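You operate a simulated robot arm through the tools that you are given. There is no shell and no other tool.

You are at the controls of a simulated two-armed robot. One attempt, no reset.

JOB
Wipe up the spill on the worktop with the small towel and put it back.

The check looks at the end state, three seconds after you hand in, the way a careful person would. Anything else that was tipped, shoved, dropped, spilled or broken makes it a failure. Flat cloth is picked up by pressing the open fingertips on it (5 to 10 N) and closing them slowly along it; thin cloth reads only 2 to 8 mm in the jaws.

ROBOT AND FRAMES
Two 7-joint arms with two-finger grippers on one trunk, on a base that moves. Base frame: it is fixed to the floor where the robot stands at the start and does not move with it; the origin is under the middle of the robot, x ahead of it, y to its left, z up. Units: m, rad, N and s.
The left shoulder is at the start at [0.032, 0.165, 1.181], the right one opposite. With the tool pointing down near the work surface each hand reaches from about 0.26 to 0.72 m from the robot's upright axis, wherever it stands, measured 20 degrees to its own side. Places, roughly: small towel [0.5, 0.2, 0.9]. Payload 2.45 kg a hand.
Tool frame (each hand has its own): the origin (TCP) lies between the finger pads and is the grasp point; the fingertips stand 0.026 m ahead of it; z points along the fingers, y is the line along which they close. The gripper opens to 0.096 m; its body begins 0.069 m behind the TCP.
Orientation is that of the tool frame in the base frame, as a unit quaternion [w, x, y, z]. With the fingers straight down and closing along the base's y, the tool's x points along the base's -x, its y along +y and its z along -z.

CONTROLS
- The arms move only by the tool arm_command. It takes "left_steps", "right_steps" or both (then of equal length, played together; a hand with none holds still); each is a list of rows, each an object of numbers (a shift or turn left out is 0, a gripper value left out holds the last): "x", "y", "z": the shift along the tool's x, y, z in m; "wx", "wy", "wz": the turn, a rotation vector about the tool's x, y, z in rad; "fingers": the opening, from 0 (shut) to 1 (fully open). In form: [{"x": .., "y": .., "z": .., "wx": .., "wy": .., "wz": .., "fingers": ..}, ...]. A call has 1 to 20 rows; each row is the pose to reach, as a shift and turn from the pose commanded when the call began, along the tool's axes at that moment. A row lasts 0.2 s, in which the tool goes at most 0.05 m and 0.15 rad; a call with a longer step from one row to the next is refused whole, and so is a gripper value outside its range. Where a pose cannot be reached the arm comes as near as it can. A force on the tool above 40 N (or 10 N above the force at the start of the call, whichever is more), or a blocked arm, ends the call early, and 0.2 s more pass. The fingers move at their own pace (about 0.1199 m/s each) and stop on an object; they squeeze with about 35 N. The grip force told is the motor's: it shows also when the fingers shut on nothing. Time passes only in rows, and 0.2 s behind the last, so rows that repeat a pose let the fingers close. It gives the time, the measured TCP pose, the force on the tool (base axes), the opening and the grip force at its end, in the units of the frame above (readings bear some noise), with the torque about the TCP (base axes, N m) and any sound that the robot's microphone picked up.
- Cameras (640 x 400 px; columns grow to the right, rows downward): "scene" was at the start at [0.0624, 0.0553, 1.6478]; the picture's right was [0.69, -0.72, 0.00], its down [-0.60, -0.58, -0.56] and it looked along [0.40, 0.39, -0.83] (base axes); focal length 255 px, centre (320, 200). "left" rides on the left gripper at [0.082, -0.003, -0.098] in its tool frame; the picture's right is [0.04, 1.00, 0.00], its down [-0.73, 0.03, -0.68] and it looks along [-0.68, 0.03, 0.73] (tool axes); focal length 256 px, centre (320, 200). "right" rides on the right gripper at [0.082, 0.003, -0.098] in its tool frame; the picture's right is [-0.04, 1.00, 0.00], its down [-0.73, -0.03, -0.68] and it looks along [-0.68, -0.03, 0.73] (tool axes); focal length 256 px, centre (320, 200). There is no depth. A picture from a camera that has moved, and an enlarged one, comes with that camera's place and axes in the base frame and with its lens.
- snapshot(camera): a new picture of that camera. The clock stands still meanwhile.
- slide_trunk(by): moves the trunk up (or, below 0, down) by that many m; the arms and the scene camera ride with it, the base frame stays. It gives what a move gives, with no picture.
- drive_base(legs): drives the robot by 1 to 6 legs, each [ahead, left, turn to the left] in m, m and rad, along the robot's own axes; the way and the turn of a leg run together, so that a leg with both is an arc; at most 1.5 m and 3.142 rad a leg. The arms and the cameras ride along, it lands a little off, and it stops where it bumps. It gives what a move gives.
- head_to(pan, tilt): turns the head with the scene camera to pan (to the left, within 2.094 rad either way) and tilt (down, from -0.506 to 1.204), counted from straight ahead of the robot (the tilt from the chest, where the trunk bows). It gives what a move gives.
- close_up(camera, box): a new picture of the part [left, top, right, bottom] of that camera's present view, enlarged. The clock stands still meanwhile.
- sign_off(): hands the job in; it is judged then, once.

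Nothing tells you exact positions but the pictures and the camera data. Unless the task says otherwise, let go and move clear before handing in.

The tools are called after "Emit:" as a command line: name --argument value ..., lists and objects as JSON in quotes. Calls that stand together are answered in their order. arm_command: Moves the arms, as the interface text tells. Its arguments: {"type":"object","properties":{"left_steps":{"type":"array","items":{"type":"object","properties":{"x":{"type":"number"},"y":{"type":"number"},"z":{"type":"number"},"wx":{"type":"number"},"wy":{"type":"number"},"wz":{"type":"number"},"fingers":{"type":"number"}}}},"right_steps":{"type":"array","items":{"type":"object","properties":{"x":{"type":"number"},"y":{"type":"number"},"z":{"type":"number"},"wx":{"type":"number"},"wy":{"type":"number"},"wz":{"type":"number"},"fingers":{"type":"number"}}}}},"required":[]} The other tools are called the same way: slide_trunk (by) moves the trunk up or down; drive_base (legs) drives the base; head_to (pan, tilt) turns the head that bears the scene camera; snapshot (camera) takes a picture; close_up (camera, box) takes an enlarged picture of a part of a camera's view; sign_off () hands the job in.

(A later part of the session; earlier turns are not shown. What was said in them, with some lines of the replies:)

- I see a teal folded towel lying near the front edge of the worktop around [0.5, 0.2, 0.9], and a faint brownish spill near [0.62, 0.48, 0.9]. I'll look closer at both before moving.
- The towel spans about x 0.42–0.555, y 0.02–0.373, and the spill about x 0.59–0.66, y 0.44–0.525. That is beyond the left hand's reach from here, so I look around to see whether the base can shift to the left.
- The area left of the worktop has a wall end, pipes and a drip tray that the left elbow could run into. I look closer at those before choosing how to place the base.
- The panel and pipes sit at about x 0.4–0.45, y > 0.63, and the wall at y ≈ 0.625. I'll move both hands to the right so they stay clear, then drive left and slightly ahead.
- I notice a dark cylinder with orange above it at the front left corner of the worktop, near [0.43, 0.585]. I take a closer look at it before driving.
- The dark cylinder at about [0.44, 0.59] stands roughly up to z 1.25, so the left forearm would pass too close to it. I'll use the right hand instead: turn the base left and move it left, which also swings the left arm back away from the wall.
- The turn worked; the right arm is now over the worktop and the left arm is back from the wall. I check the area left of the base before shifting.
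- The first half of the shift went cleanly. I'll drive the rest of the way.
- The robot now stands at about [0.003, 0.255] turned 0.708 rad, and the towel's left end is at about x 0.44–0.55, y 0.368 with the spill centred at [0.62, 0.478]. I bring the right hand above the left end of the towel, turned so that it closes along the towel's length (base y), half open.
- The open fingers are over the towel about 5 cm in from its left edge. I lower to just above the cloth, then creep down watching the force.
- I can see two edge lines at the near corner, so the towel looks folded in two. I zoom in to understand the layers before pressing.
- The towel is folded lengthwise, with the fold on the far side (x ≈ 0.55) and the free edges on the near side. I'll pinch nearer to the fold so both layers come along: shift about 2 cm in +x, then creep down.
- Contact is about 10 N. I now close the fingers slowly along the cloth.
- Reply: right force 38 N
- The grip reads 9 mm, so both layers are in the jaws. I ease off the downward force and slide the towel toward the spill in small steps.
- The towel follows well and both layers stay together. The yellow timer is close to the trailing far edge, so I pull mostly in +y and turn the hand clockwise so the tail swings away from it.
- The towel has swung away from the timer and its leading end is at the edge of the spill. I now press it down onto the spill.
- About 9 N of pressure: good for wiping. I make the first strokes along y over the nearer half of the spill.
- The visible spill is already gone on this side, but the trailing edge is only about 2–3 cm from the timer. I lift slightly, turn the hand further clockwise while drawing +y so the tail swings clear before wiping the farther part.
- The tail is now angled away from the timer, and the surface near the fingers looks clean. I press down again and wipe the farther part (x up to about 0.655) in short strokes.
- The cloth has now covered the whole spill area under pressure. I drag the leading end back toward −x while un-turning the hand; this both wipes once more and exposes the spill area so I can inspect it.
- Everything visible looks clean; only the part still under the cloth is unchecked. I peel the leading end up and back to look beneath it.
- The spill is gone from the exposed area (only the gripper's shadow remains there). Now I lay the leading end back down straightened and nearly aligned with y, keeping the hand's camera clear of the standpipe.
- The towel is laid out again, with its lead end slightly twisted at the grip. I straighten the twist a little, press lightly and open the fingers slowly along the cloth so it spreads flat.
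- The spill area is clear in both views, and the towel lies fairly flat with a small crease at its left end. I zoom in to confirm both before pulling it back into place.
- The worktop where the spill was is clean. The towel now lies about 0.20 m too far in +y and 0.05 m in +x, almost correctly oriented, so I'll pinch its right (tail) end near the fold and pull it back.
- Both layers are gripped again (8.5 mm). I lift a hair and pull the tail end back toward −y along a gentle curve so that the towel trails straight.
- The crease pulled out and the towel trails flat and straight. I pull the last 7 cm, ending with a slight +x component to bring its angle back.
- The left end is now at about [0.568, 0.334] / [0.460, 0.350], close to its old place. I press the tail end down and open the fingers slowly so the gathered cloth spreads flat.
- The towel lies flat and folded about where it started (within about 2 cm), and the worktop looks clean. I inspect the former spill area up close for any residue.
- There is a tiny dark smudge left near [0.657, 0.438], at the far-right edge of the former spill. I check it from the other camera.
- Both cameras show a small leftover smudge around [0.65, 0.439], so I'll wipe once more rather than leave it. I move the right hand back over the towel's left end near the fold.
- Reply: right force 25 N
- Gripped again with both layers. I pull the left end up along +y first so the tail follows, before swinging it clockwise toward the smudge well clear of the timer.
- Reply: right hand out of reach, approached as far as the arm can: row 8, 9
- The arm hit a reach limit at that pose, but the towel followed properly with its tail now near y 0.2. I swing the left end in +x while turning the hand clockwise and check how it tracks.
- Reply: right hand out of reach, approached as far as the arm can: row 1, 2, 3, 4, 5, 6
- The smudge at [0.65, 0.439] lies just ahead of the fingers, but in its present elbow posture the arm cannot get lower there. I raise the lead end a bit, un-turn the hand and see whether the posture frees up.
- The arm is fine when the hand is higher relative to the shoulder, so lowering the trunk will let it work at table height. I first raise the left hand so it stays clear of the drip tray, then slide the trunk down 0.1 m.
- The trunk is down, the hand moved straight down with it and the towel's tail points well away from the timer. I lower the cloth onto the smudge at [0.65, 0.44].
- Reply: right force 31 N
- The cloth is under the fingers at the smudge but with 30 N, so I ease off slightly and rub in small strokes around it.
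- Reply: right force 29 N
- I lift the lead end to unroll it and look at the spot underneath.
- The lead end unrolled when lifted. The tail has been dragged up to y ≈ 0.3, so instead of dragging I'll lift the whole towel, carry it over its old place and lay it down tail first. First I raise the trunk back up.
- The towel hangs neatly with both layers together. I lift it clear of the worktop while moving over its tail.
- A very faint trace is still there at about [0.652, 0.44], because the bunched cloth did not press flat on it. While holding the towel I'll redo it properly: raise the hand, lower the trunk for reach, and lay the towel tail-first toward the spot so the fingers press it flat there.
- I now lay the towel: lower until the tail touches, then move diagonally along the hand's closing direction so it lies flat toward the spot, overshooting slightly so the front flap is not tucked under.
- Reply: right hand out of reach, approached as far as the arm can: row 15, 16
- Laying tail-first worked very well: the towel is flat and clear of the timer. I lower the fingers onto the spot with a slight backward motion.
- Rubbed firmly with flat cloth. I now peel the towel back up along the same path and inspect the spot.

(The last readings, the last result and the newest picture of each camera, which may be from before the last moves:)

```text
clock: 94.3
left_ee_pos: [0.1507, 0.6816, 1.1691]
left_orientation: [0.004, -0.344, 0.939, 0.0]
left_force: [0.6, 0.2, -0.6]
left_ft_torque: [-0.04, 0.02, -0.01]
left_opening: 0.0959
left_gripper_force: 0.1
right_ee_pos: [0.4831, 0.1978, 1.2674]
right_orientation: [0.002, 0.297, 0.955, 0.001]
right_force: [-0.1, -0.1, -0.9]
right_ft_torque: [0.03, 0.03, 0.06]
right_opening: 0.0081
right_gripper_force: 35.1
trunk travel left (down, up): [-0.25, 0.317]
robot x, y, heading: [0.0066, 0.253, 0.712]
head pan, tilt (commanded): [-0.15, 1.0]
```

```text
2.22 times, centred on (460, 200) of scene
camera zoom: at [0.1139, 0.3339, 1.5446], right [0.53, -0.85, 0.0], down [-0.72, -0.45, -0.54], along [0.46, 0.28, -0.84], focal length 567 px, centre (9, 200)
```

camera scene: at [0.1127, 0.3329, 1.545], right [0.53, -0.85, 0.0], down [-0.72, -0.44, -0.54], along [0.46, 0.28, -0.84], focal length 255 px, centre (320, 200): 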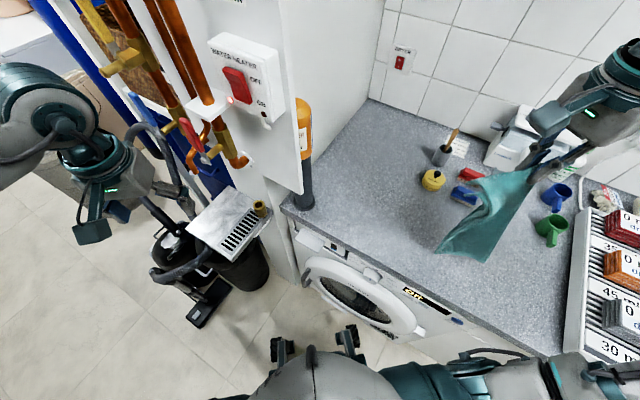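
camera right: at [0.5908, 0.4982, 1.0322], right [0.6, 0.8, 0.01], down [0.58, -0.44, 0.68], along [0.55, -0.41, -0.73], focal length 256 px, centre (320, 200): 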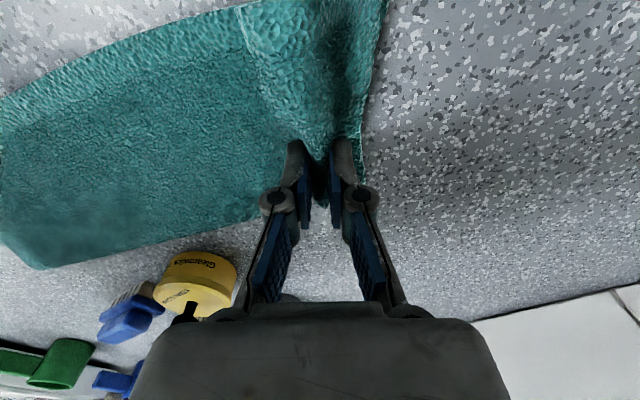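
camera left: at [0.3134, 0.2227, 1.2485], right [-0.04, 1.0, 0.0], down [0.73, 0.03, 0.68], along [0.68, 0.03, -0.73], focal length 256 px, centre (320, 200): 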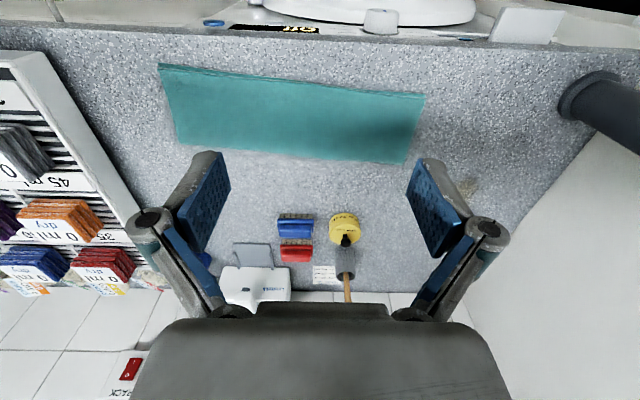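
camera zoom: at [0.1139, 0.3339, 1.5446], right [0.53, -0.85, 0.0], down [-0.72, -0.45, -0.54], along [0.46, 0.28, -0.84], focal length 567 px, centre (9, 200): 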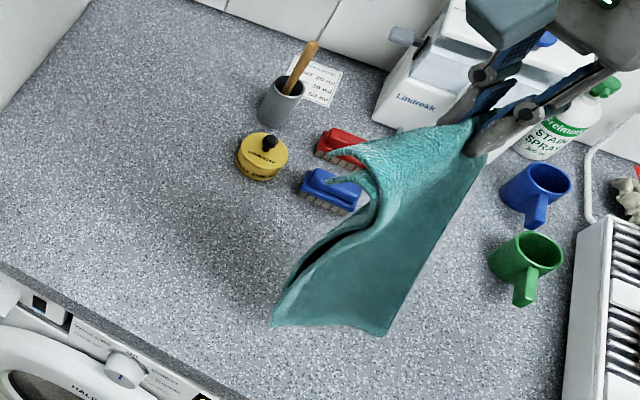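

The smudge is completely gone now. I scan the rest of the former spill area at high zoom before putting the towel back.

Emit:
close_up --camera "scene" --box '[336, 152, 368, 176]'

Emit:
close_up --camera "scene" --box '[336, 174, 368, 198]'

Emit:
close_up --camera "scene" --box '[364, 178, 396, 202]'

Emit:
close_up --camera "scene" --box '[330, 140, 410, 200]'

```text
16.00 times, centred on (352, 164) of scene
camera zoom: at [0.1139, 0.3339, 1.5446], right [0.53, -0.85, 0.0], down [-0.72, -0.45, -0.54], along [0.46, 0.28, -0.84], focal length 4084 px, centre (-192, 776)
```

zoom: 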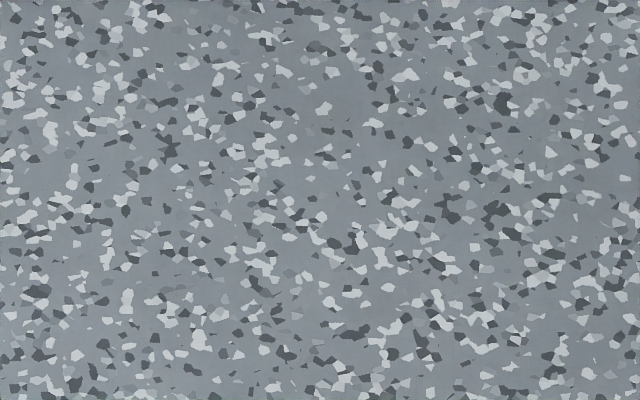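

```text
16.00 times, centred on (352, 186) of scene
camera zoom: at [0.1139, 0.3339, 1.5446], right [0.53, -0.85, 0.0], down [-0.72, -0.45, -0.54], along [0.46, 0.28, -0.84], focal length 4084 px, centre (-192, 424)
```

zoom: 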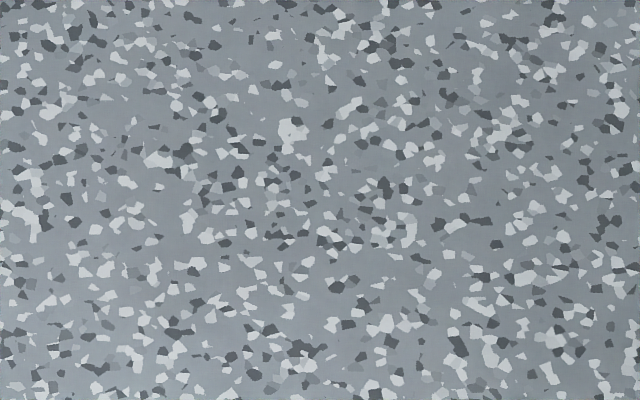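

```text
16.00 times, centred on (380, 190) of scene
camera zoom: at [0.1139, 0.3339, 1.5446], right [0.53, -0.85, 0.0], down [-0.72, -0.45, -0.54], along [0.46, 0.28, -0.84], focal length 4084 px, centre (-640, 360)
```

zoom: 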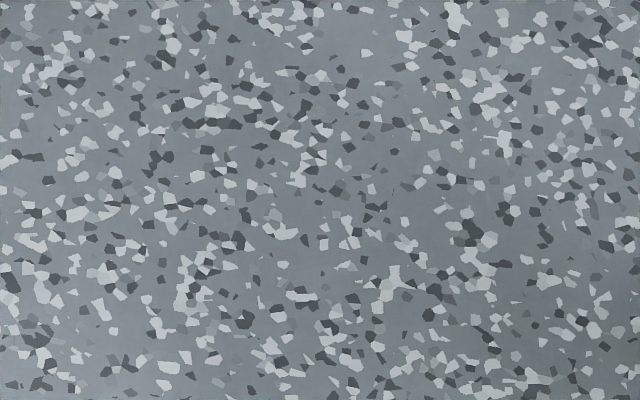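

```text
6.67 times, centred on (370, 170) of scene
camera zoom: at [0.1139, 0.3339, 1.5446], right [0.53, -0.85, 0.0], down [-0.72, -0.45, -0.54], along [0.46, 0.28, -0.84], focal length 1702 px, centre (-13, 400)
```

zoom: 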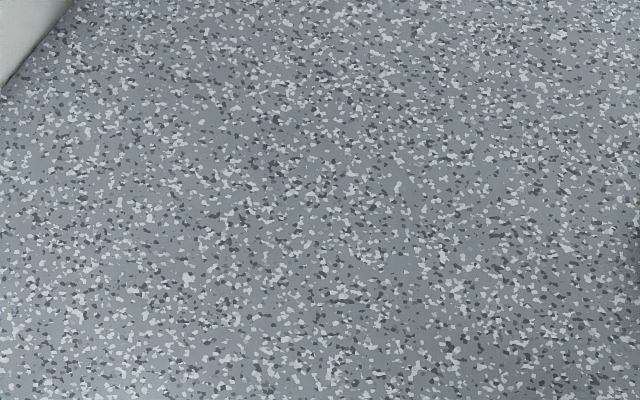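

The whole area is clean. Now I carry the hanging towel back above its original place, turning the hand so the towel lines up with y, and let it settle before laying it down.

Emit:
arm_command --right_steps '[{"x": -0.006, "y": -0.0175, "z": 0.0, "wz": -0.048}, {"x": -0.012, "y": -0.035, "z": 0.0, "wz": -0.096}, {"x": -0.018, "y": -0.0525, "z": 0.0, "wz": -0.144}, {"x": -0.024, "y": -0.07, "z": 0.0, "wz": -0.192}, {"x": -0.03, "y": -0.0875, "z": 0.0, "wz": -0.24}, {"x": -0.036, "y": -0.105, "z": 0.0, "wz": -0.288}, {"x": -0.042, "y": -0.1225, "z": 0.0, "wz": -0.336}, {"x": -0.048, "y": -0.14, "z": 0.0, "wz": -0.384}, {"x": -0.054, "y": -0.1575, "z": 0.005, "wz": -0.432}, {"x": -0.0597, "y": -0.175, "z": 0.01, "wz": -0.48}, {"x": -0.0597, "y": -0.175, "z": 0.01, "wz": -0.48}, {"x": -0.0597, "y": -0.175, "z": 0.01, "wz": -0.48}, {"x": -0.0597, "y": -0.175, "z": 0.01, "wz": -0.48}]'

Emit:
snapshot --camera "scene"

Emit:
snapshot --camera "right"

```text
clock: 97.1
left_ee_pos: [0.1502, 0.6804, 1.1711]
left_orientation: [0.003, -0.344, 0.939, 0.001]
left_force: [0.6, 0.3, 0.4]
left_ft_torque: [-0.01, -0.01, 0.02]
left_opening: 0.0959
left_gripper_force: 0.0
right_ee_pos: [0.4326, 0.0194, 1.2548]
right_orientation: [0.002, 0.062, 0.998, 0.001]
right_force: [-0.2, -0.1, -0.4]
right_ft_torque: [0.03, 0.0, -0.16]
right_opening: 0.0076
right_gripper_force: 35.6
trunk travel left (down, up): [-0.25, 0.317]
robot x, y, heading: [0.0051, 0.2531, 0.705]
head pan, tilt (commanded): [-0.15, 1.0]
```

```text
taken
camera scene: at [0.1124, 0.3322, 1.5449], right [0.53, -0.85, 0.0], down [-0.72, -0.44, -0.54], along [0.46, 0.28, -0.84], focal length 255 px, centre (320, 200)
```

scene: 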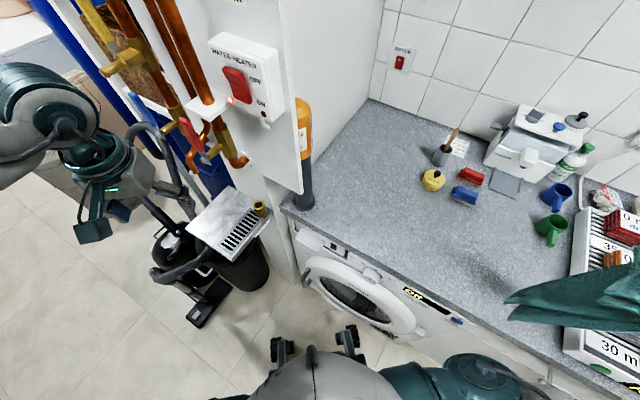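

```text
taken
camera right: at [0.3519, 0.0302, 1.3543], right [0.16, 0.99, 0.0], down [0.72, -0.12, 0.68], along [0.67, -0.11, -0.73], focal length 256 px, centre (320, 200)
```

right: 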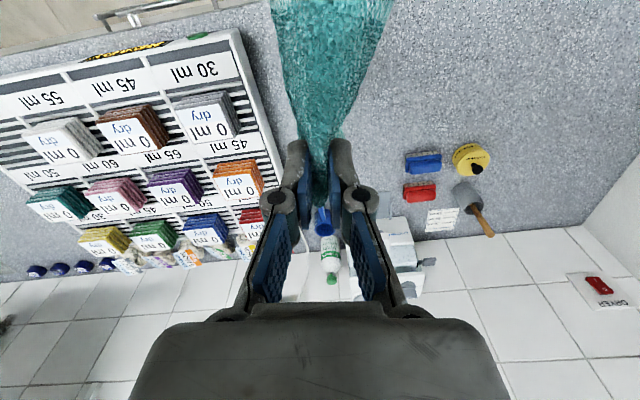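

Emit:
head_to --pan -0.75 --tilt 0.95

Emit:
snapshot --camera "scene"

```text
clock: 98.1
left_ee_pos: [0.1504, 0.6816, 1.1724]
left_orientation: [0.003, -0.345, 0.939, 0.001]
left_force: [-0.3, 0.6, -0.5]
left_ft_torque: [0.03, 0.02, 0.01]
left_opening: 0.0963
left_gripper_force: 0.1
right_ee_pos: [0.4332, 0.018, 1.256]
right_orientation: [0.003, 0.062, 0.998, 0.002]
right_force: [-0.5, 1.0, -0.8]
right_ft_torque: [-0.01, 0.0, -0.18]
right_opening: 0.0076
right_gripper_force: 34.8
trunk travel left (down, up): [-0.25, 0.317]
robot x, y, heading: [0.0045, 0.2573, 0.711]
head pan, tilt (commanded): [-0.75, 0.949]
```

```text
taken
camera scene: at [0.126, 0.2924, 1.5484], right [-0.04, -1.0, 0.0], down [-0.81, 0.03, -0.58], along [0.58, -0.03, -0.81], focal length 255 px, centre (320, 200)
```

scene: 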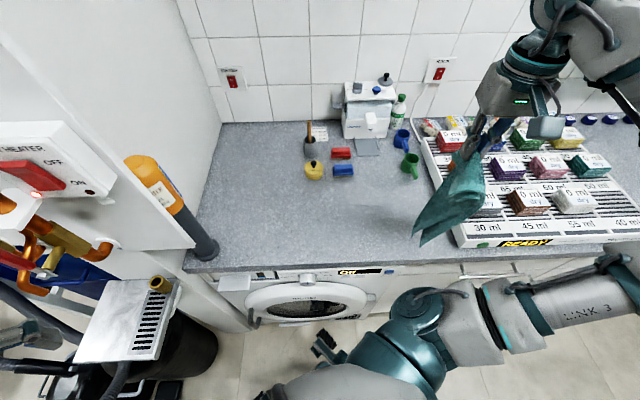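

Emit:
close_up --camera "scene" --box '[360, 90, 560, 270]'

```text
2.22 times, centred on (460, 180) of scene
camera zoom: at [0.126, 0.2924, 1.5484], right [-0.04, -1.0, 0.0], down [-0.81, 0.03, -0.58], along [0.58, -0.03, -0.81], focal length 567 px, centre (9, 244)
```

zoom: 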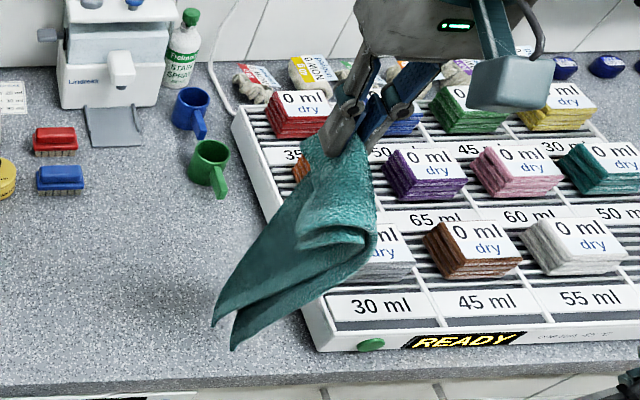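

The towel hangs steady above its old place. I lower until the tail touches and then lay it out diagonally toward +y, as before but without the overshoot.

Emit:
arm_command --right_steps '[{"z": 0.03}, {"z": 0.06}, {"x": -0.004, "y": 0.0275, "z": 0.0845}, {"x": -0.008, "y": 0.055, "z": 0.107}, {"x": -0.012, "y": 0.0825, "z": 0.1295}, {"x": -0.016, "y": 0.11, "z": 0.152}, {"x": -0.02, "y": 0.1375, "z": 0.174}, {"x": -0.024, "y": 0.165, "z": 0.197}, {"x": -0.028, "y": 0.1925, "z": 0.219}, {"x": -0.032, "y": 0.22, "z": 0.2415}, {"x": -0.036, "y": 0.2475, "z": 0.264}, {"x": -0.04, "y": 0.272, "z": 0.28}, {"x": -0.04, "y": 0.275, "z": 0.284}, {"x": -0.04, "y": 0.275, "z": 0.284}]'

Emit:
close_up --camera "scene" --box '[260, 110, 500, 290]'

Emit:
snapshot --camera "right"

```text
clock: 101.1
left_ee_pos: [0.1519, 0.6817, 1.1698]
left_orientation: [0.003, -0.345, 0.939, 0.001]
left_force: [0.3, 0.3, 0.0]
left_ft_torque: [0.01, 0.02, 0.0]
left_opening: 0.096
left_gripper_force: 0.0
right_ee_pos: [0.51, 0.2889, 0.9729]
right_orientation: [0.002, 0.061, 0.998, 0.001]
right_force: [0.0, -0.2, 0.0]
right_ft_torque: [0.0, -0.03, -0.13]
right_opening: 0.0076
right_gripper_force: 35.6
trunk travel left (down, up): [-0.25, 0.317]
robot x, y, heading: [0.0054, 0.2558, 0.708]
head pan, tilt (commanded): [-0.75, 0.949]
```

```text
2.22 times, centred on (380, 200) of scene
camera zoom: at [0.1274, 0.294, 1.5483], right [-0.04, -1.0, 0.0], down [-0.81, 0.03, -0.58], along [0.58, -0.03, -0.81], focal length 567 px, centre (187, 200)
```

zoom: 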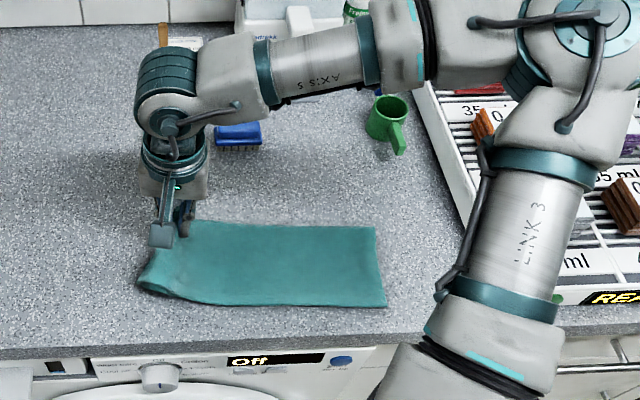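

```text
taken
camera right: at [0.4279, 0.3006, 1.071], right [0.16, 0.99, 0.0], down [0.72, -0.12, 0.68], along [0.67, -0.11, -0.73], focal length 256 px, centre (320, 200)
```

right: 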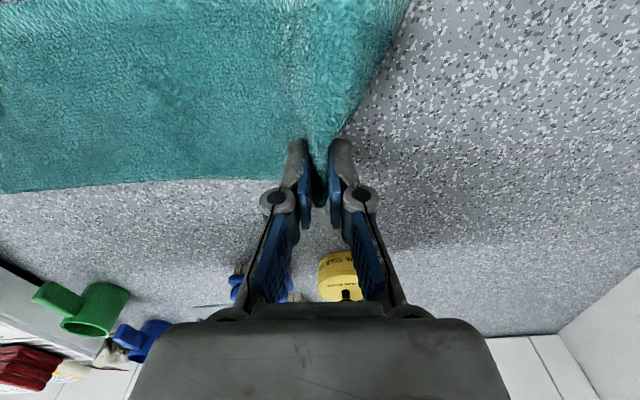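

The tail landed almost exactly on its original corners ([0.53, 0.018] and [0.418, 0.03]). I lower the left end with a slight backward motion, then spread the fingers open under light pressure.

Emit:
arm_command --right_steps '[{"y": -0.002, "z": 0.014}, {"y": -0.005, "z": 0.026}, {"y": -0.008, "z": 0.034}, {"y": -0.009, "z": 0.0375}, {"y": -0.009, "z": 0.0385}, {"y": -0.009, "z": 0.0385}]'

Emit:
snapshot --camera "right"

```text
clock: 102.5
left_ee_pos: [0.149, 0.6822, 1.1713]
left_orientation: [0.003, -0.344, 0.939, 0.0]
left_force: [0.0, -0.4, 0.3]
left_ft_torque: [0.01, -0.01, 0.0]
left_opening: 0.0961
left_gripper_force: 0.1
right_ee_pos: [0.5072, 0.2793, 0.9345]
right_orientation: [0.004, 0.062, 0.998, 0.002]
right_force: [-2.0, 1.1, 11.1]
right_ft_torque: [0.03, 0.08, -0.14]
right_opening: 0.0077
right_gripper_force: 34.6
trunk travel left (down, up): [-0.25, 0.317]
robot x, y, heading: [0.0041, 0.2568, 0.707]
head pan, tilt (commanded): [-0.75, 0.949]
```

```text
taken
camera right: at [0.4263, 0.2922, 1.0329], right [0.16, 0.99, 0.0], down [0.72, -0.12, 0.68], along [0.68, -0.11, -0.73], focal length 256 px, centre (320, 200)
```

right: 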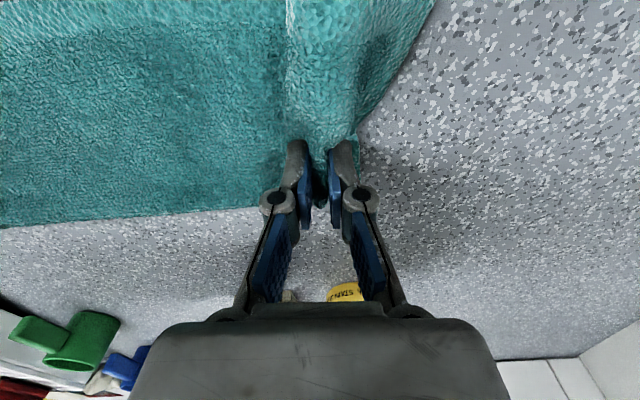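

Emit:
arm_command --right_steps '[{"fingers": 0.1, "z": 0.0004}, {"fingers": 0.14, "z": 0.0008}, {"fingers": 0.18, "z": 0.0012}, {"fingers": 0.22, "z": 0.0016}, {"fingers": 0.26, "z": 0.002}, {"fingers": 0.3, "z": 0.0024}, {"fingers": 0.34, "z": 0.0028}, {"fingers": 0.38, "z": 0.0032}, {"fingers": 0.42, "z": 0.0034}, {"fingers": 0.46, "z": 0.0036}, {"fingers": 0.5, "z": 0.0038}, {"fingers": 0.54, "z": 0.004}, {"fingers": 0.58, "z": 0.004}]'

Emit:
snapshot --camera "right"

```text
clock: 105.3
left_ee_pos: [0.1504, 0.6817, 1.1707]
left_orientation: [0.003, -0.344, 0.939, 0.001]
left_force: [0.3, -0.6, 0.0]
left_ft_torque: [-0.02, 0.01, 0.02]
left_opening: 0.0959
left_gripper_force: 0.0
right_ee_pos: [0.5072, 0.2789, 0.9302]
right_orientation: [0.004, 0.062, 0.998, 0.001]
right_force: [1.1, -0.2, 2.9]
right_ft_torque: [-0.01, 0.01, -0.03]
right_opening: 0.0569
right_gripper_force: 0.0
trunk travel left (down, up): [-0.25, 0.317]
robot x, y, heading: [0.0082, 0.2529, 0.709]
head pan, tilt (commanded): [-0.75, 0.949]
```

```text
taken
camera right: at [0.4268, 0.2916, 1.0288], right [0.16, 0.99, 0.0], down [0.72, -0.12, 0.68], along [0.67, -0.11, -0.73], focal length 256 px, centre (320, 200)
```

right: 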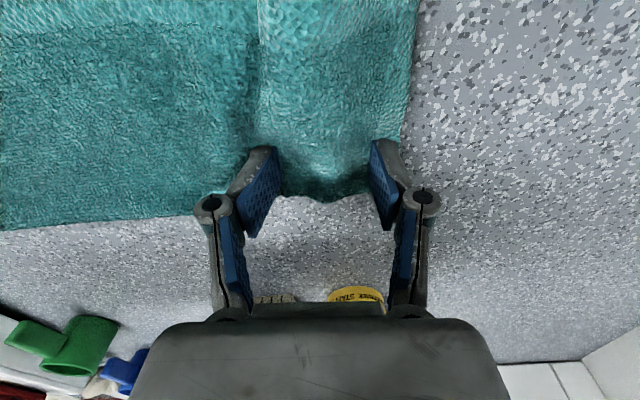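

The left end spread out flat. I lift straight up and step back to check.

Emit:
arm_command --right_steps '[{"z": -0.01}, {"z": -0.04}, {"z": -0.08}, {"z": -0.12}, {"z": -0.16}, {"z": -0.2}, {"z": -0.23}]'

Emit:
snapshot --camera "right"

Emit:
close_up --camera "scene" --box '[260, 110, 500, 290]'

```text
clock: 106.9
left_ee_pos: [0.1503, 0.6828, 1.1703]
left_orientation: [0.003, -0.344, 0.939, 0.0]
left_force: [0.5, -0.4, 0.1]
left_ft_torque: [-0.03, 0.02, -0.01]
left_opening: 0.096
left_gripper_force: 0.1
right_ee_pos: [0.5054, 0.2788, 1.1594]
right_orientation: [0.002, 0.06, 0.998, 0.001]
right_force: [-1.1, -1.1, -0.7]
right_ft_torque: [0.03, 0.0, -0.03]
right_opening: 0.0557
right_gripper_force: 0.1
trunk travel left (down, up): [-0.25, 0.317]
robot x, y, heading: [0.0045, 0.2563, 0.705]
head pan, tilt (commanded): [-0.75, 0.949]
```

```text
taken
camera right: at [0.4255, 0.2905, 1.2575], right [0.16, 0.99, 0.0], down [0.72, -0.12, 0.68], along [0.67, -0.11, -0.73], focal length 256 px, centre (320, 200)
```

right: 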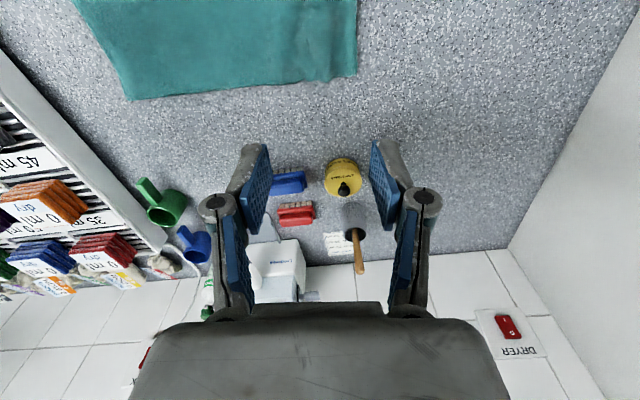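

```text
2.22 times, centred on (380, 200) of scene
camera zoom: at [0.1264, 0.2943, 1.5484], right [-0.04, -1.0, 0.0], down [-0.81, 0.03, -0.58], along [0.58, -0.03, -0.81], focal length 567 px, centre (187, 200)
```

zoom: 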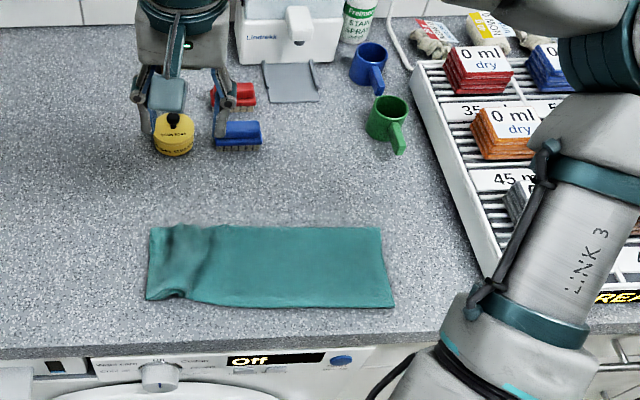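

Emit:
close_up --camera "scene" --box '[310, 180, 420, 260]'

Emit:
close_up --camera "right" --box '[60, 0, 380, 120]'

```text
5.00 times, centred on (365, 220) of scene
camera zoom: at [0.1264, 0.2943, 1.5484], right [-0.04, -1.0, 0.0], down [-0.81, 0.03, -0.58], along [0.58, -0.03, -0.81], focal length 1276 px, centre (95, 100)
```

zoom: 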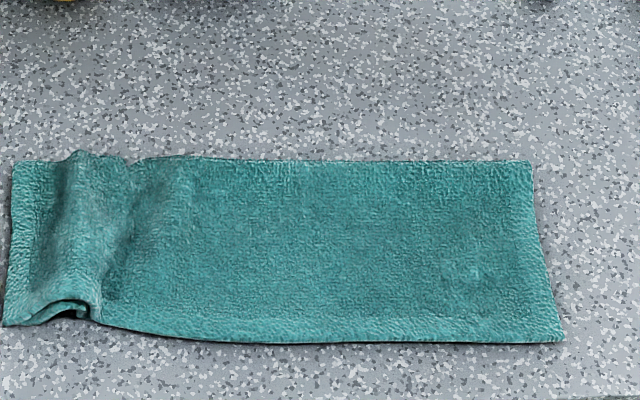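

```text
2.00 times, centred on (220, 60) of right
camera zoom: at [0.4255, 0.2905, 1.2575], right [0.16, 0.99, 0.0], down [0.72, -0.12, 0.68], along [0.67, -0.11, -0.73], focal length 512 px, centre (520, 480)
```

zoom: 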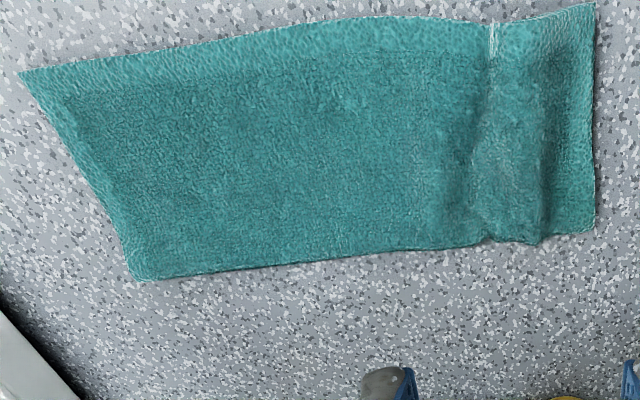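

The towel is back on its original footprint, apart from a transverse ridge that shortens the left end by about 4 cm. I'll smooth it: turn the hand so both fingertips straddle the width, press on the left flap and slide it outward.

Emit:
arm_command --right_steps '[{"x": 0.002, "y": 0.003, "wz": -0.14, "fingers": 0.73}, {"x": 0.004, "y": 0.006, "wz": -0.28, "fingers": 0.73}, {"x": 0.006, "y": 0.009, "wz": -0.42, "fingers": 0.73}, {"x": 0.008, "y": 0.012, "wz": -0.56, "fingers": 0.73}, {"x": 0.01, "y": 0.015, "wz": -0.7, "fingers": 0.73}, {"x": 0.012, "y": 0.018, "wz": -0.84, "fingers": 0.73}, {"x": 0.014, "y": 0.021, "wz": -0.98, "fingers": 0.73}, {"x": 0.016, "y": 0.024, "wz": -1.12, "fingers": 0.73}, {"x": 0.018, "y": 0.027, "wz": -1.26, "fingers": 0.73}, {"x": 0.019, "y": 0.0309, "wz": -1.4, "fingers": 0.73}, {"x": 0.019, "y": 0.0309, "wz": -1.54, "fingers": 0.73}, {"x": 0.019, "y": 0.0309, "wz": -1.65, "fingers": 0.73}, {"x": 0.019, "y": 0.0309, "wz": -1.65, "fingers": 0.73}]'

Emit:
snapshot --camera "right"

Emit:
snapshot --camera "scene"

```text
clock: 109.7
left_ee_pos: [0.1505, 0.6809, 1.1723]
left_orientation: [0.004, -0.345, 0.939, 0.002]
left_force: [-0.6, -0.1, 0.3]
left_ft_torque: [0.0, -0.02, 0.0]
left_opening: 0.0961
left_gripper_force: 0.1
right_ee_pos: [0.4926, 0.309, 1.161]
right_orientation: [0.004, -0.691, 0.722, -0.001]
right_force: [0.9, 0.0, -0.4]
right_ft_torque: [0.02, -0.02, -0.01]
right_opening: 0.0703
right_gripper_force: 0.1
trunk travel left (down, up): [-0.25, 0.317]
robot x, y, heading: [0.0024, 0.2552, 0.705]
head pan, tilt (commanded): [-0.75, 0.949]
```

```text
taken
camera right: at [0.4845, 0.2276, 1.2592], right [-1.0, 0.08, -0.01], down [0.06, 0.73, 0.68], along [0.06, 0.68, -0.73], focal length 256 px, centre (320, 200)
```

right: 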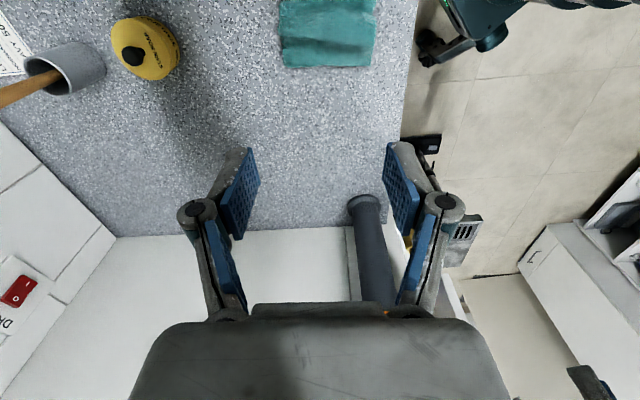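

```text
taken
camera scene: at [0.1269, 0.2929, 1.5485], right [-0.04, -1.0, 0.0], down [-0.81, 0.04, -0.58], along [0.58, -0.03, -0.81], focal length 255 px, centre (320, 200)
```

scene: 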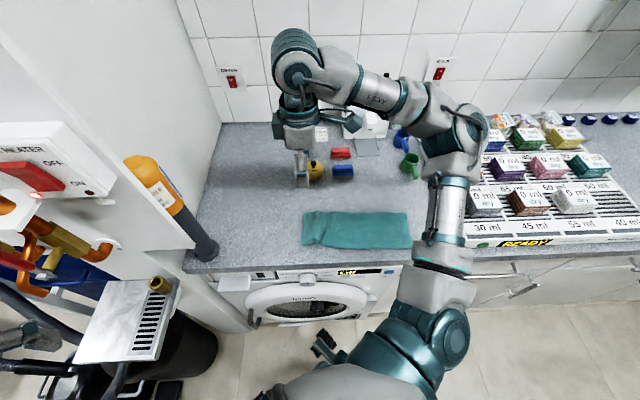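

Emit:
arm_command --right_steps '[{"x": -0.004, "z": 0.045}, {"x": -0.004, "z": 0.09}, {"x": -0.004, "z": 0.135}, {"x": -0.004, "z": 0.175}, {"x": -0.004, "z": 0.205}, {"x": -0.004, "z": 0.218}, {"x": -0.004, "z": 0.218}]'

Emit:
snapshot --camera "right"

```text
clock: 111.3
left_ee_pos: [0.1494, 0.6808, 1.1716]
left_orientation: [0.004, -0.345, 0.939, 0.002]
left_force: [-1.1, 0.1, 0.4]
left_ft_torque: [-0.03, 0.04, 0.02]
left_opening: 0.0959
left_gripper_force: 0.1
right_ee_pos: [0.4945, 0.3142, 0.9418]
right_orientation: [0.004, -0.692, 0.722, -0.001]
right_force: [0.8, 0.1, 0.7]
right_ft_torque: [0.01, -0.01, 0.02]
right_opening: 0.07
right_gripper_force: 0.1
trunk travel left (down, up): [-0.25, 0.317]
robot x, y, heading: [0.0042, 0.2558, 0.703]
head pan, tilt (commanded): [-0.75, 0.949]
```

```text
taken
camera right: at [0.487, 0.2324, 1.0396], right [-1.0, 0.08, -0.01], down [0.06, 0.73, 0.68], along [0.06, 0.68, -0.73], focal length 256 px, centre (320, 200)
```

right: 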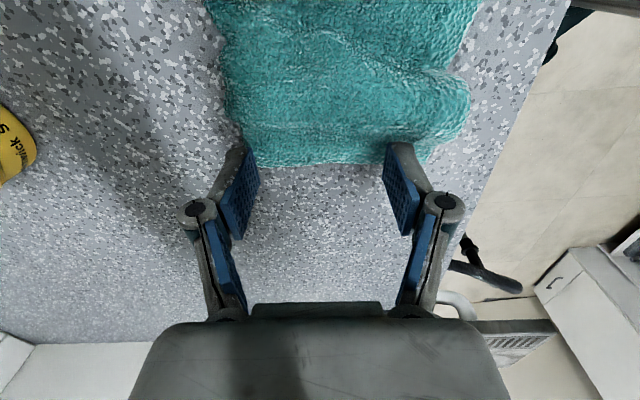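

Emit:
arm_command --right_steps '[{"z": 0.005}, {"z": 0.009}, {"z": 0.0115}, {"z": 0.013}, {"z": 0.014}, {"z": 0.014}]'

```text
clock: 112.7
left_ee_pos: [0.1511, 0.6813, 1.1704]
left_orientation: [0.003, -0.345, 0.939, 0.002]
left_force: [-0.2, 0.3, 0.2]
left_ft_torque: [-0.02, -0.01, -0.01]
left_opening: 0.0963
left_gripper_force: 0.1
right_ee_pos: [0.4931, 0.317, 0.9282]
right_orientation: [0.003, -0.691, 0.723, -0.001]
right_force: [0.7, 0.1, 0.9]
right_ft_torque: [0.0, 0.0, -0.02]
right_opening: 0.0704
right_gripper_force: 0.1
trunk travel left (down, up): [-0.25, 0.317]
robot x, y, heading: [0.0025, 0.2571, 0.704]
head pan, tilt (commanded): [-0.75, 0.949]
```

Emit:
arm_command --right_steps '[{"z": 0.001}, {"z": 0.002}, {"z": 0.003}, {"z": 0.0035}, {"z": 0.0035}]'

```text
clock: 113.9
left_ee_pos: [0.1493, 0.6817, 1.1705]
left_orientation: [0.003, -0.344, 0.939, 0.001]
left_force: [-0.6, -0.9, 0.5]
left_ft_torque: [-0.01, 0.02, 0.0]
left_opening: 0.096
left_gripper_force: 0.1
right_ee_pos: [0.4934, 0.3166, 0.9246]
right_orientation: [0.003, -0.692, 0.722, -0.002]
right_force: [-0.1, 0.7, 7.2]
right_ft_torque: [-0.08, 0.06, 0.02]
right_opening: 0.0711
right_gripper_force: 0.0
trunk travel left (down, up): [-0.25, 0.317]
robot x, y, heading: [0.004, 0.2561, 0.704]
head pan, tilt (commanded): [-0.75, 0.949]
```

About 7 N of contact on the flap. I slide it slowly outward in +y.

Emit:
arm_command --right_steps '[{"x": -0.006}, {"x": -0.012}, {"x": -0.018}, {"x": -0.024}, {"x": -0.03}, {"x": -0.036}, {"x": -0.041}, {"x": -0.041}]'

Emit:
snapshot --camera "right"

Emit:
close_up --camera "scene" --box '[270, 170, 430, 270]'

```text
clock: 115.7
left_ee_pos: [0.1499, 0.6816, 1.17]
left_orientation: [0.003, -0.344, 0.939, 0.0]
left_force: [0.8, 0.2, -0.4]
left_ft_torque: [0.04, -0.01, -0.01]
left_opening: 0.0957
left_gripper_force: 0.1
right_ee_pos: [0.4953, 0.3564, 0.9256]
right_orientation: [0.004, -0.691, 0.723, -0.002]
right_force: [0.9, -0.2, 6.5]
right_ft_torque: [-0.05, -0.01, -0.02]
right_opening: 0.0702
right_gripper_force: 0.0
trunk travel left (down, up): [-0.25, 0.317]
robot x, y, heading: [0.0079, 0.2534, 0.706]
head pan, tilt (commanded): [-0.75, 0.949]
```

```text
taken
camera right: at [0.4876, 0.275, 1.0238], right [-1.0, 0.08, -0.01], down [0.06, 0.73, 0.68], along [0.06, 0.68, -0.73], focal length 256 px, centre (320, 200)
```

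right: 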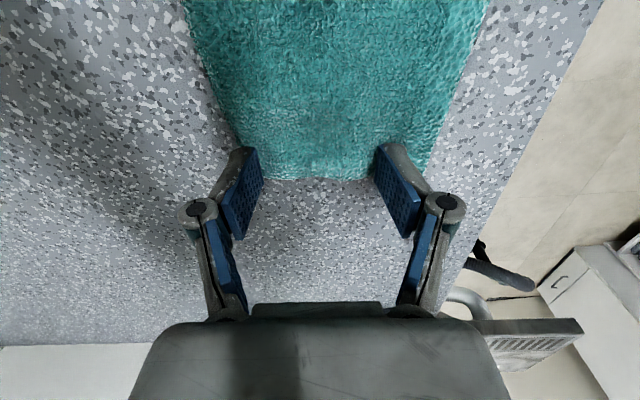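

```text
4.00 times, centred on (350, 220) of scene
camera zoom: at [0.1266, 0.2945, 1.5484], right [-0.04, -1.0, 0.0], down [-0.81, 0.03, -0.58], along [0.58, -0.03, -0.81], focal length 1021 px, centre (200, 120)
```

zoom: 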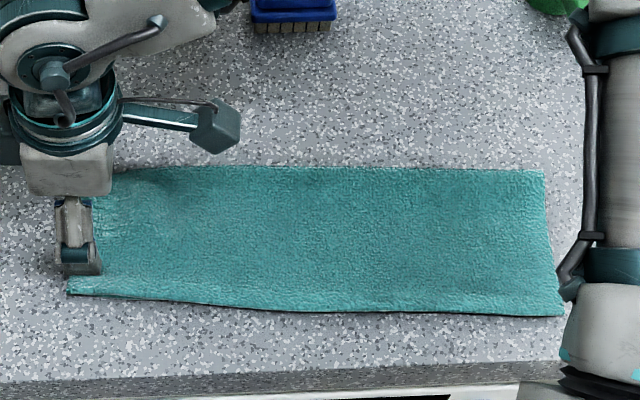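

The ridge is smoothed out and the left edge now sits at y ≈ 0.368, just where it was. I lift straight up and move the hand clear.

Emit:
arm_command --right_steps '[{"z": -0.01}, {"z": -0.03}, {"z": -0.06}, {"z": -0.1}, {"z": -0.14}, {"z": -0.18}, {"z": -0.22}, {"z": -0.25}]'

Emit:
slide_trunk --by 0.1

Emit:
arm_command --right_steps '[{"y": 0.02, "x": 0.0, "wz": 0.1}, {"y": 0.04, "x": 0.01, "wz": 0.2}, {"y": 0.06, "x": 0.02, "wz": 0.35}, {"y": 0.08, "x": 0.03, "wz": 0.5}, {"y": 0.1, "x": 0.04, "wz": 0.65}, {"y": 0.12, "x": 0.05, "wz": 0.8}, {"y": 0.12, "x": 0.05, "wz": 0.87}]'

Emit:
snapshot --camera "scene"

Emit:
snapshot --camera "right"

```text
clock: 117.5
left_ee_pos: [0.15, 0.6825, 1.1702]
left_orientation: [0.004, -0.344, 0.939, 0.0]
left_force: [0.4, 0.3, -0.1]
left_ft_torque: [0.03, 0.0, -0.02]
left_opening: 0.0963
left_gripper_force: 0.1
right_ee_pos: [0.4916, 0.3585, 1.1758]
right_orientation: [0.002, -0.691, 0.722, -0.001]
right_force: [-0.1, 0.1, -0.3]
right_ft_torque: [-0.01, 0.0, 0.0]
right_opening: 0.07
right_gripper_force: 0.1
trunk travel left (down, up): [-0.25, 0.317]
robot x, y, heading: [0.0015, 0.2537, 0.707]
head pan, tilt (commanded): [-0.75, 0.949]
```

```text
clock: 118.8
left_ee_pos: [0.1511, 0.6836, 1.2699]
left_orientation: [0.003, -0.345, 0.939, 0.001]
left_force: [0.1, 0.4, -0.3]
left_ft_torque: [-0.04, 0.05, -0.01]
left_opening: 0.0959
left_gripper_force: 0.2
right_ee_pos: [0.4908, 0.3547, 1.2796]
right_orientation: [0.009, -0.69, 0.724, -0.001]
right_force: [0.5, -0.2, -0.2]
right_ft_torque: [0.01, 0.0, 0.0]
right_opening: 0.0704
right_gripper_force: 0.0
trunk travel left (down, up): [-0.35, 0.217]
robot x, y, heading: [0.0071, 0.254, 0.708]
head pan, tilt (commanded): [-0.75, 0.949]
```

```text
clock: 120.4
left_ee_pos: [0.151, 0.6809, 1.2691]
left_orientation: [0.004, -0.344, 0.939, 0.001]
left_force: [-0.2, 0.3, -0.3]
left_ft_torque: [0.0, -0.01, 0.0]
left_opening: 0.0961
left_gripper_force: 0.0
right_ee_pos: [0.3664, 0.3119, 1.2782]
right_orientation: [0.009, -0.319, 0.948, 0.003]
right_force: [0.5, -0.7, 1.3]
right_ft_torque: [0.03, 0.03, 0.04]
right_opening: 0.0701
right_gripper_force: 0.0
trunk travel left (down, up): [-0.35, 0.217]
robot x, y, heading: [0.0017, 0.2561, 0.71]
head pan, tilt (commanded): [-0.75, 0.949]
```

```text
taken
camera scene: at [0.0853, 0.2596, 1.6498], right [-0.04, -1.0, 0.0], down [-0.81, 0.03, -0.58], along [0.58, -0.03, -0.81], focal length 255 px, centre (320, 200)
```

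scene: 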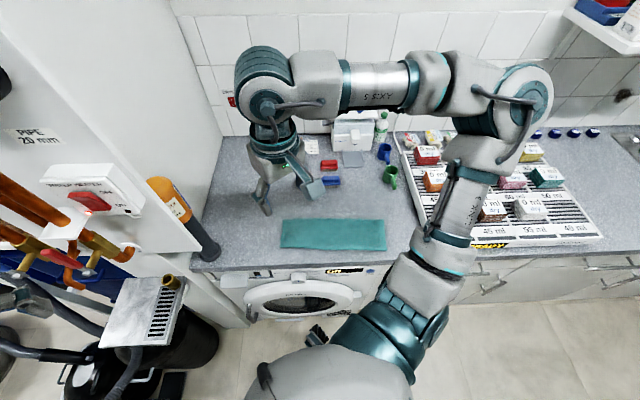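

```text
taken
camera right: at [0.2987, 0.2624, 1.3745], right [-0.57, 0.82, 0.0], down [0.59, 0.41, 0.69], along [0.57, 0.4, -0.72], focal length 256 px, centre (320, 200)
```

right: 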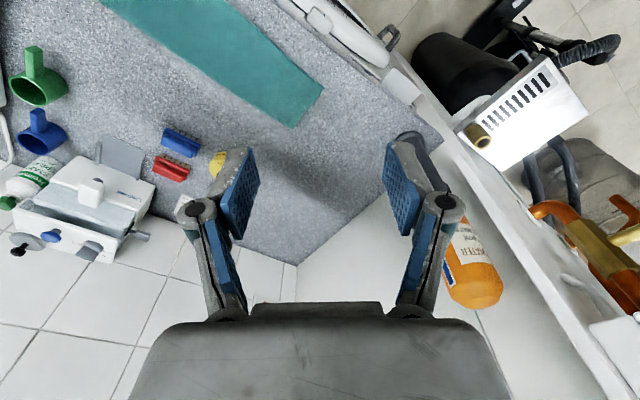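

Both hands are clear. A final close look at the towel, the former spill area and the other objects.

Emit:
close_up --camera "scene" --box '[190, 120, 430, 290]'

Emit:
close_up --camera "right" --box '[80, 0, 440, 270]'

Emit:
close_up --camera "right" --box '[250, 120, 390, 220]'

```text
2.35 times, centred on (310, 205) of scene
camera zoom: at [0.0853, 0.2596, 1.6498], right [-0.04, -1.0, 0.0], down [-0.81, 0.03, -0.58], along [0.58, -0.03, -0.81], focal length 601 px, centre (344, 188)
```

zoom: 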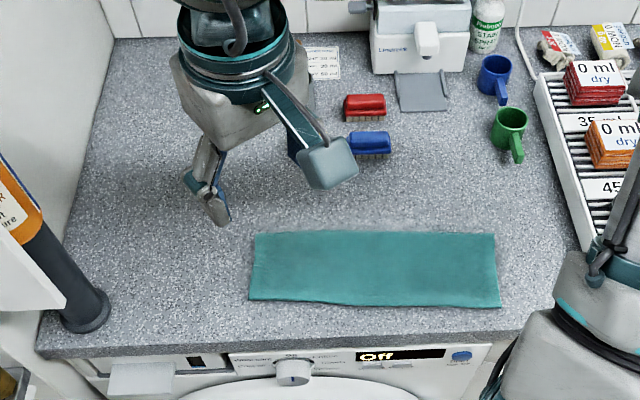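

```text
1.48 times, centred on (260, 135) of right
camera zoom: at [0.2987, 0.2624, 1.3745], right [-0.57, 0.82, 0.0], down [0.59, 0.41, 0.69], along [0.57, 0.4, -0.72], focal length 379 px, centre (409, 296)
```

zoom: 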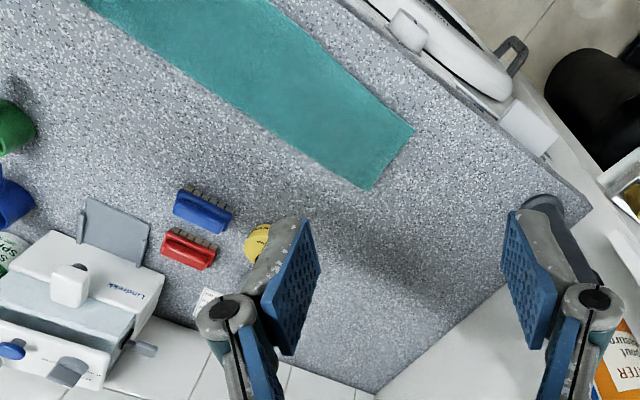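

```text
4.00 times, centred on (320, 170) of right
camera zoom: at [0.2987, 0.2624, 1.3745], right [-0.57, 0.82, 0.0], down [0.59, 0.41, 0.69], along [0.57, 0.4, -0.72], focal length 1024 px, centre (320, 320)
```

zoom: 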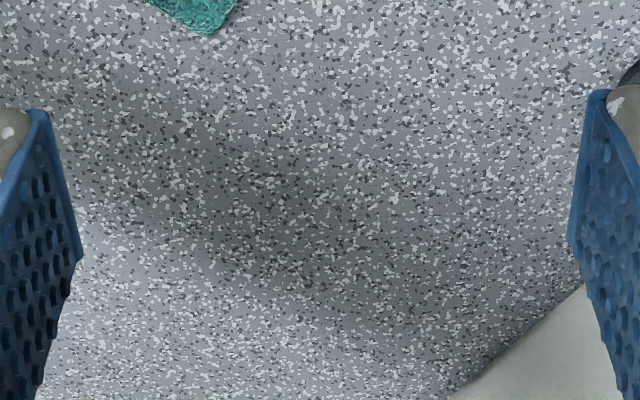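

The spill is gone, and the towel lies flat and folded where it was. The timer, brushes, cup, mugs and standpipe look undisturbed. Both hands are empty and clear of the worktop, so I'm handing in.

Emit:
sign_off

```text
The job is handed in.
```

I wiped the spill off the worktop and put the small towel back where it was. I've handed the job in, but I haven't been told the verdict.

- **Spill:** the first pass left a small smudge at the far edge, so I wiped that spot again. High-zoom checks of the area afterwards showed no residue.
- **Towel:** it lies flat and still folded in two. Its right-end corners and left edge are within about 1 cm of where they were, going by the camera views.
- **Other objects:** the timer, brushes, cup, mugs, standpipe and dosing rack look undisturbed in the last pictures.
- **Robot:** I drove the base to the left and turned it to reach the spill. It's still standing there, with both hands empty and clear of the worktop.
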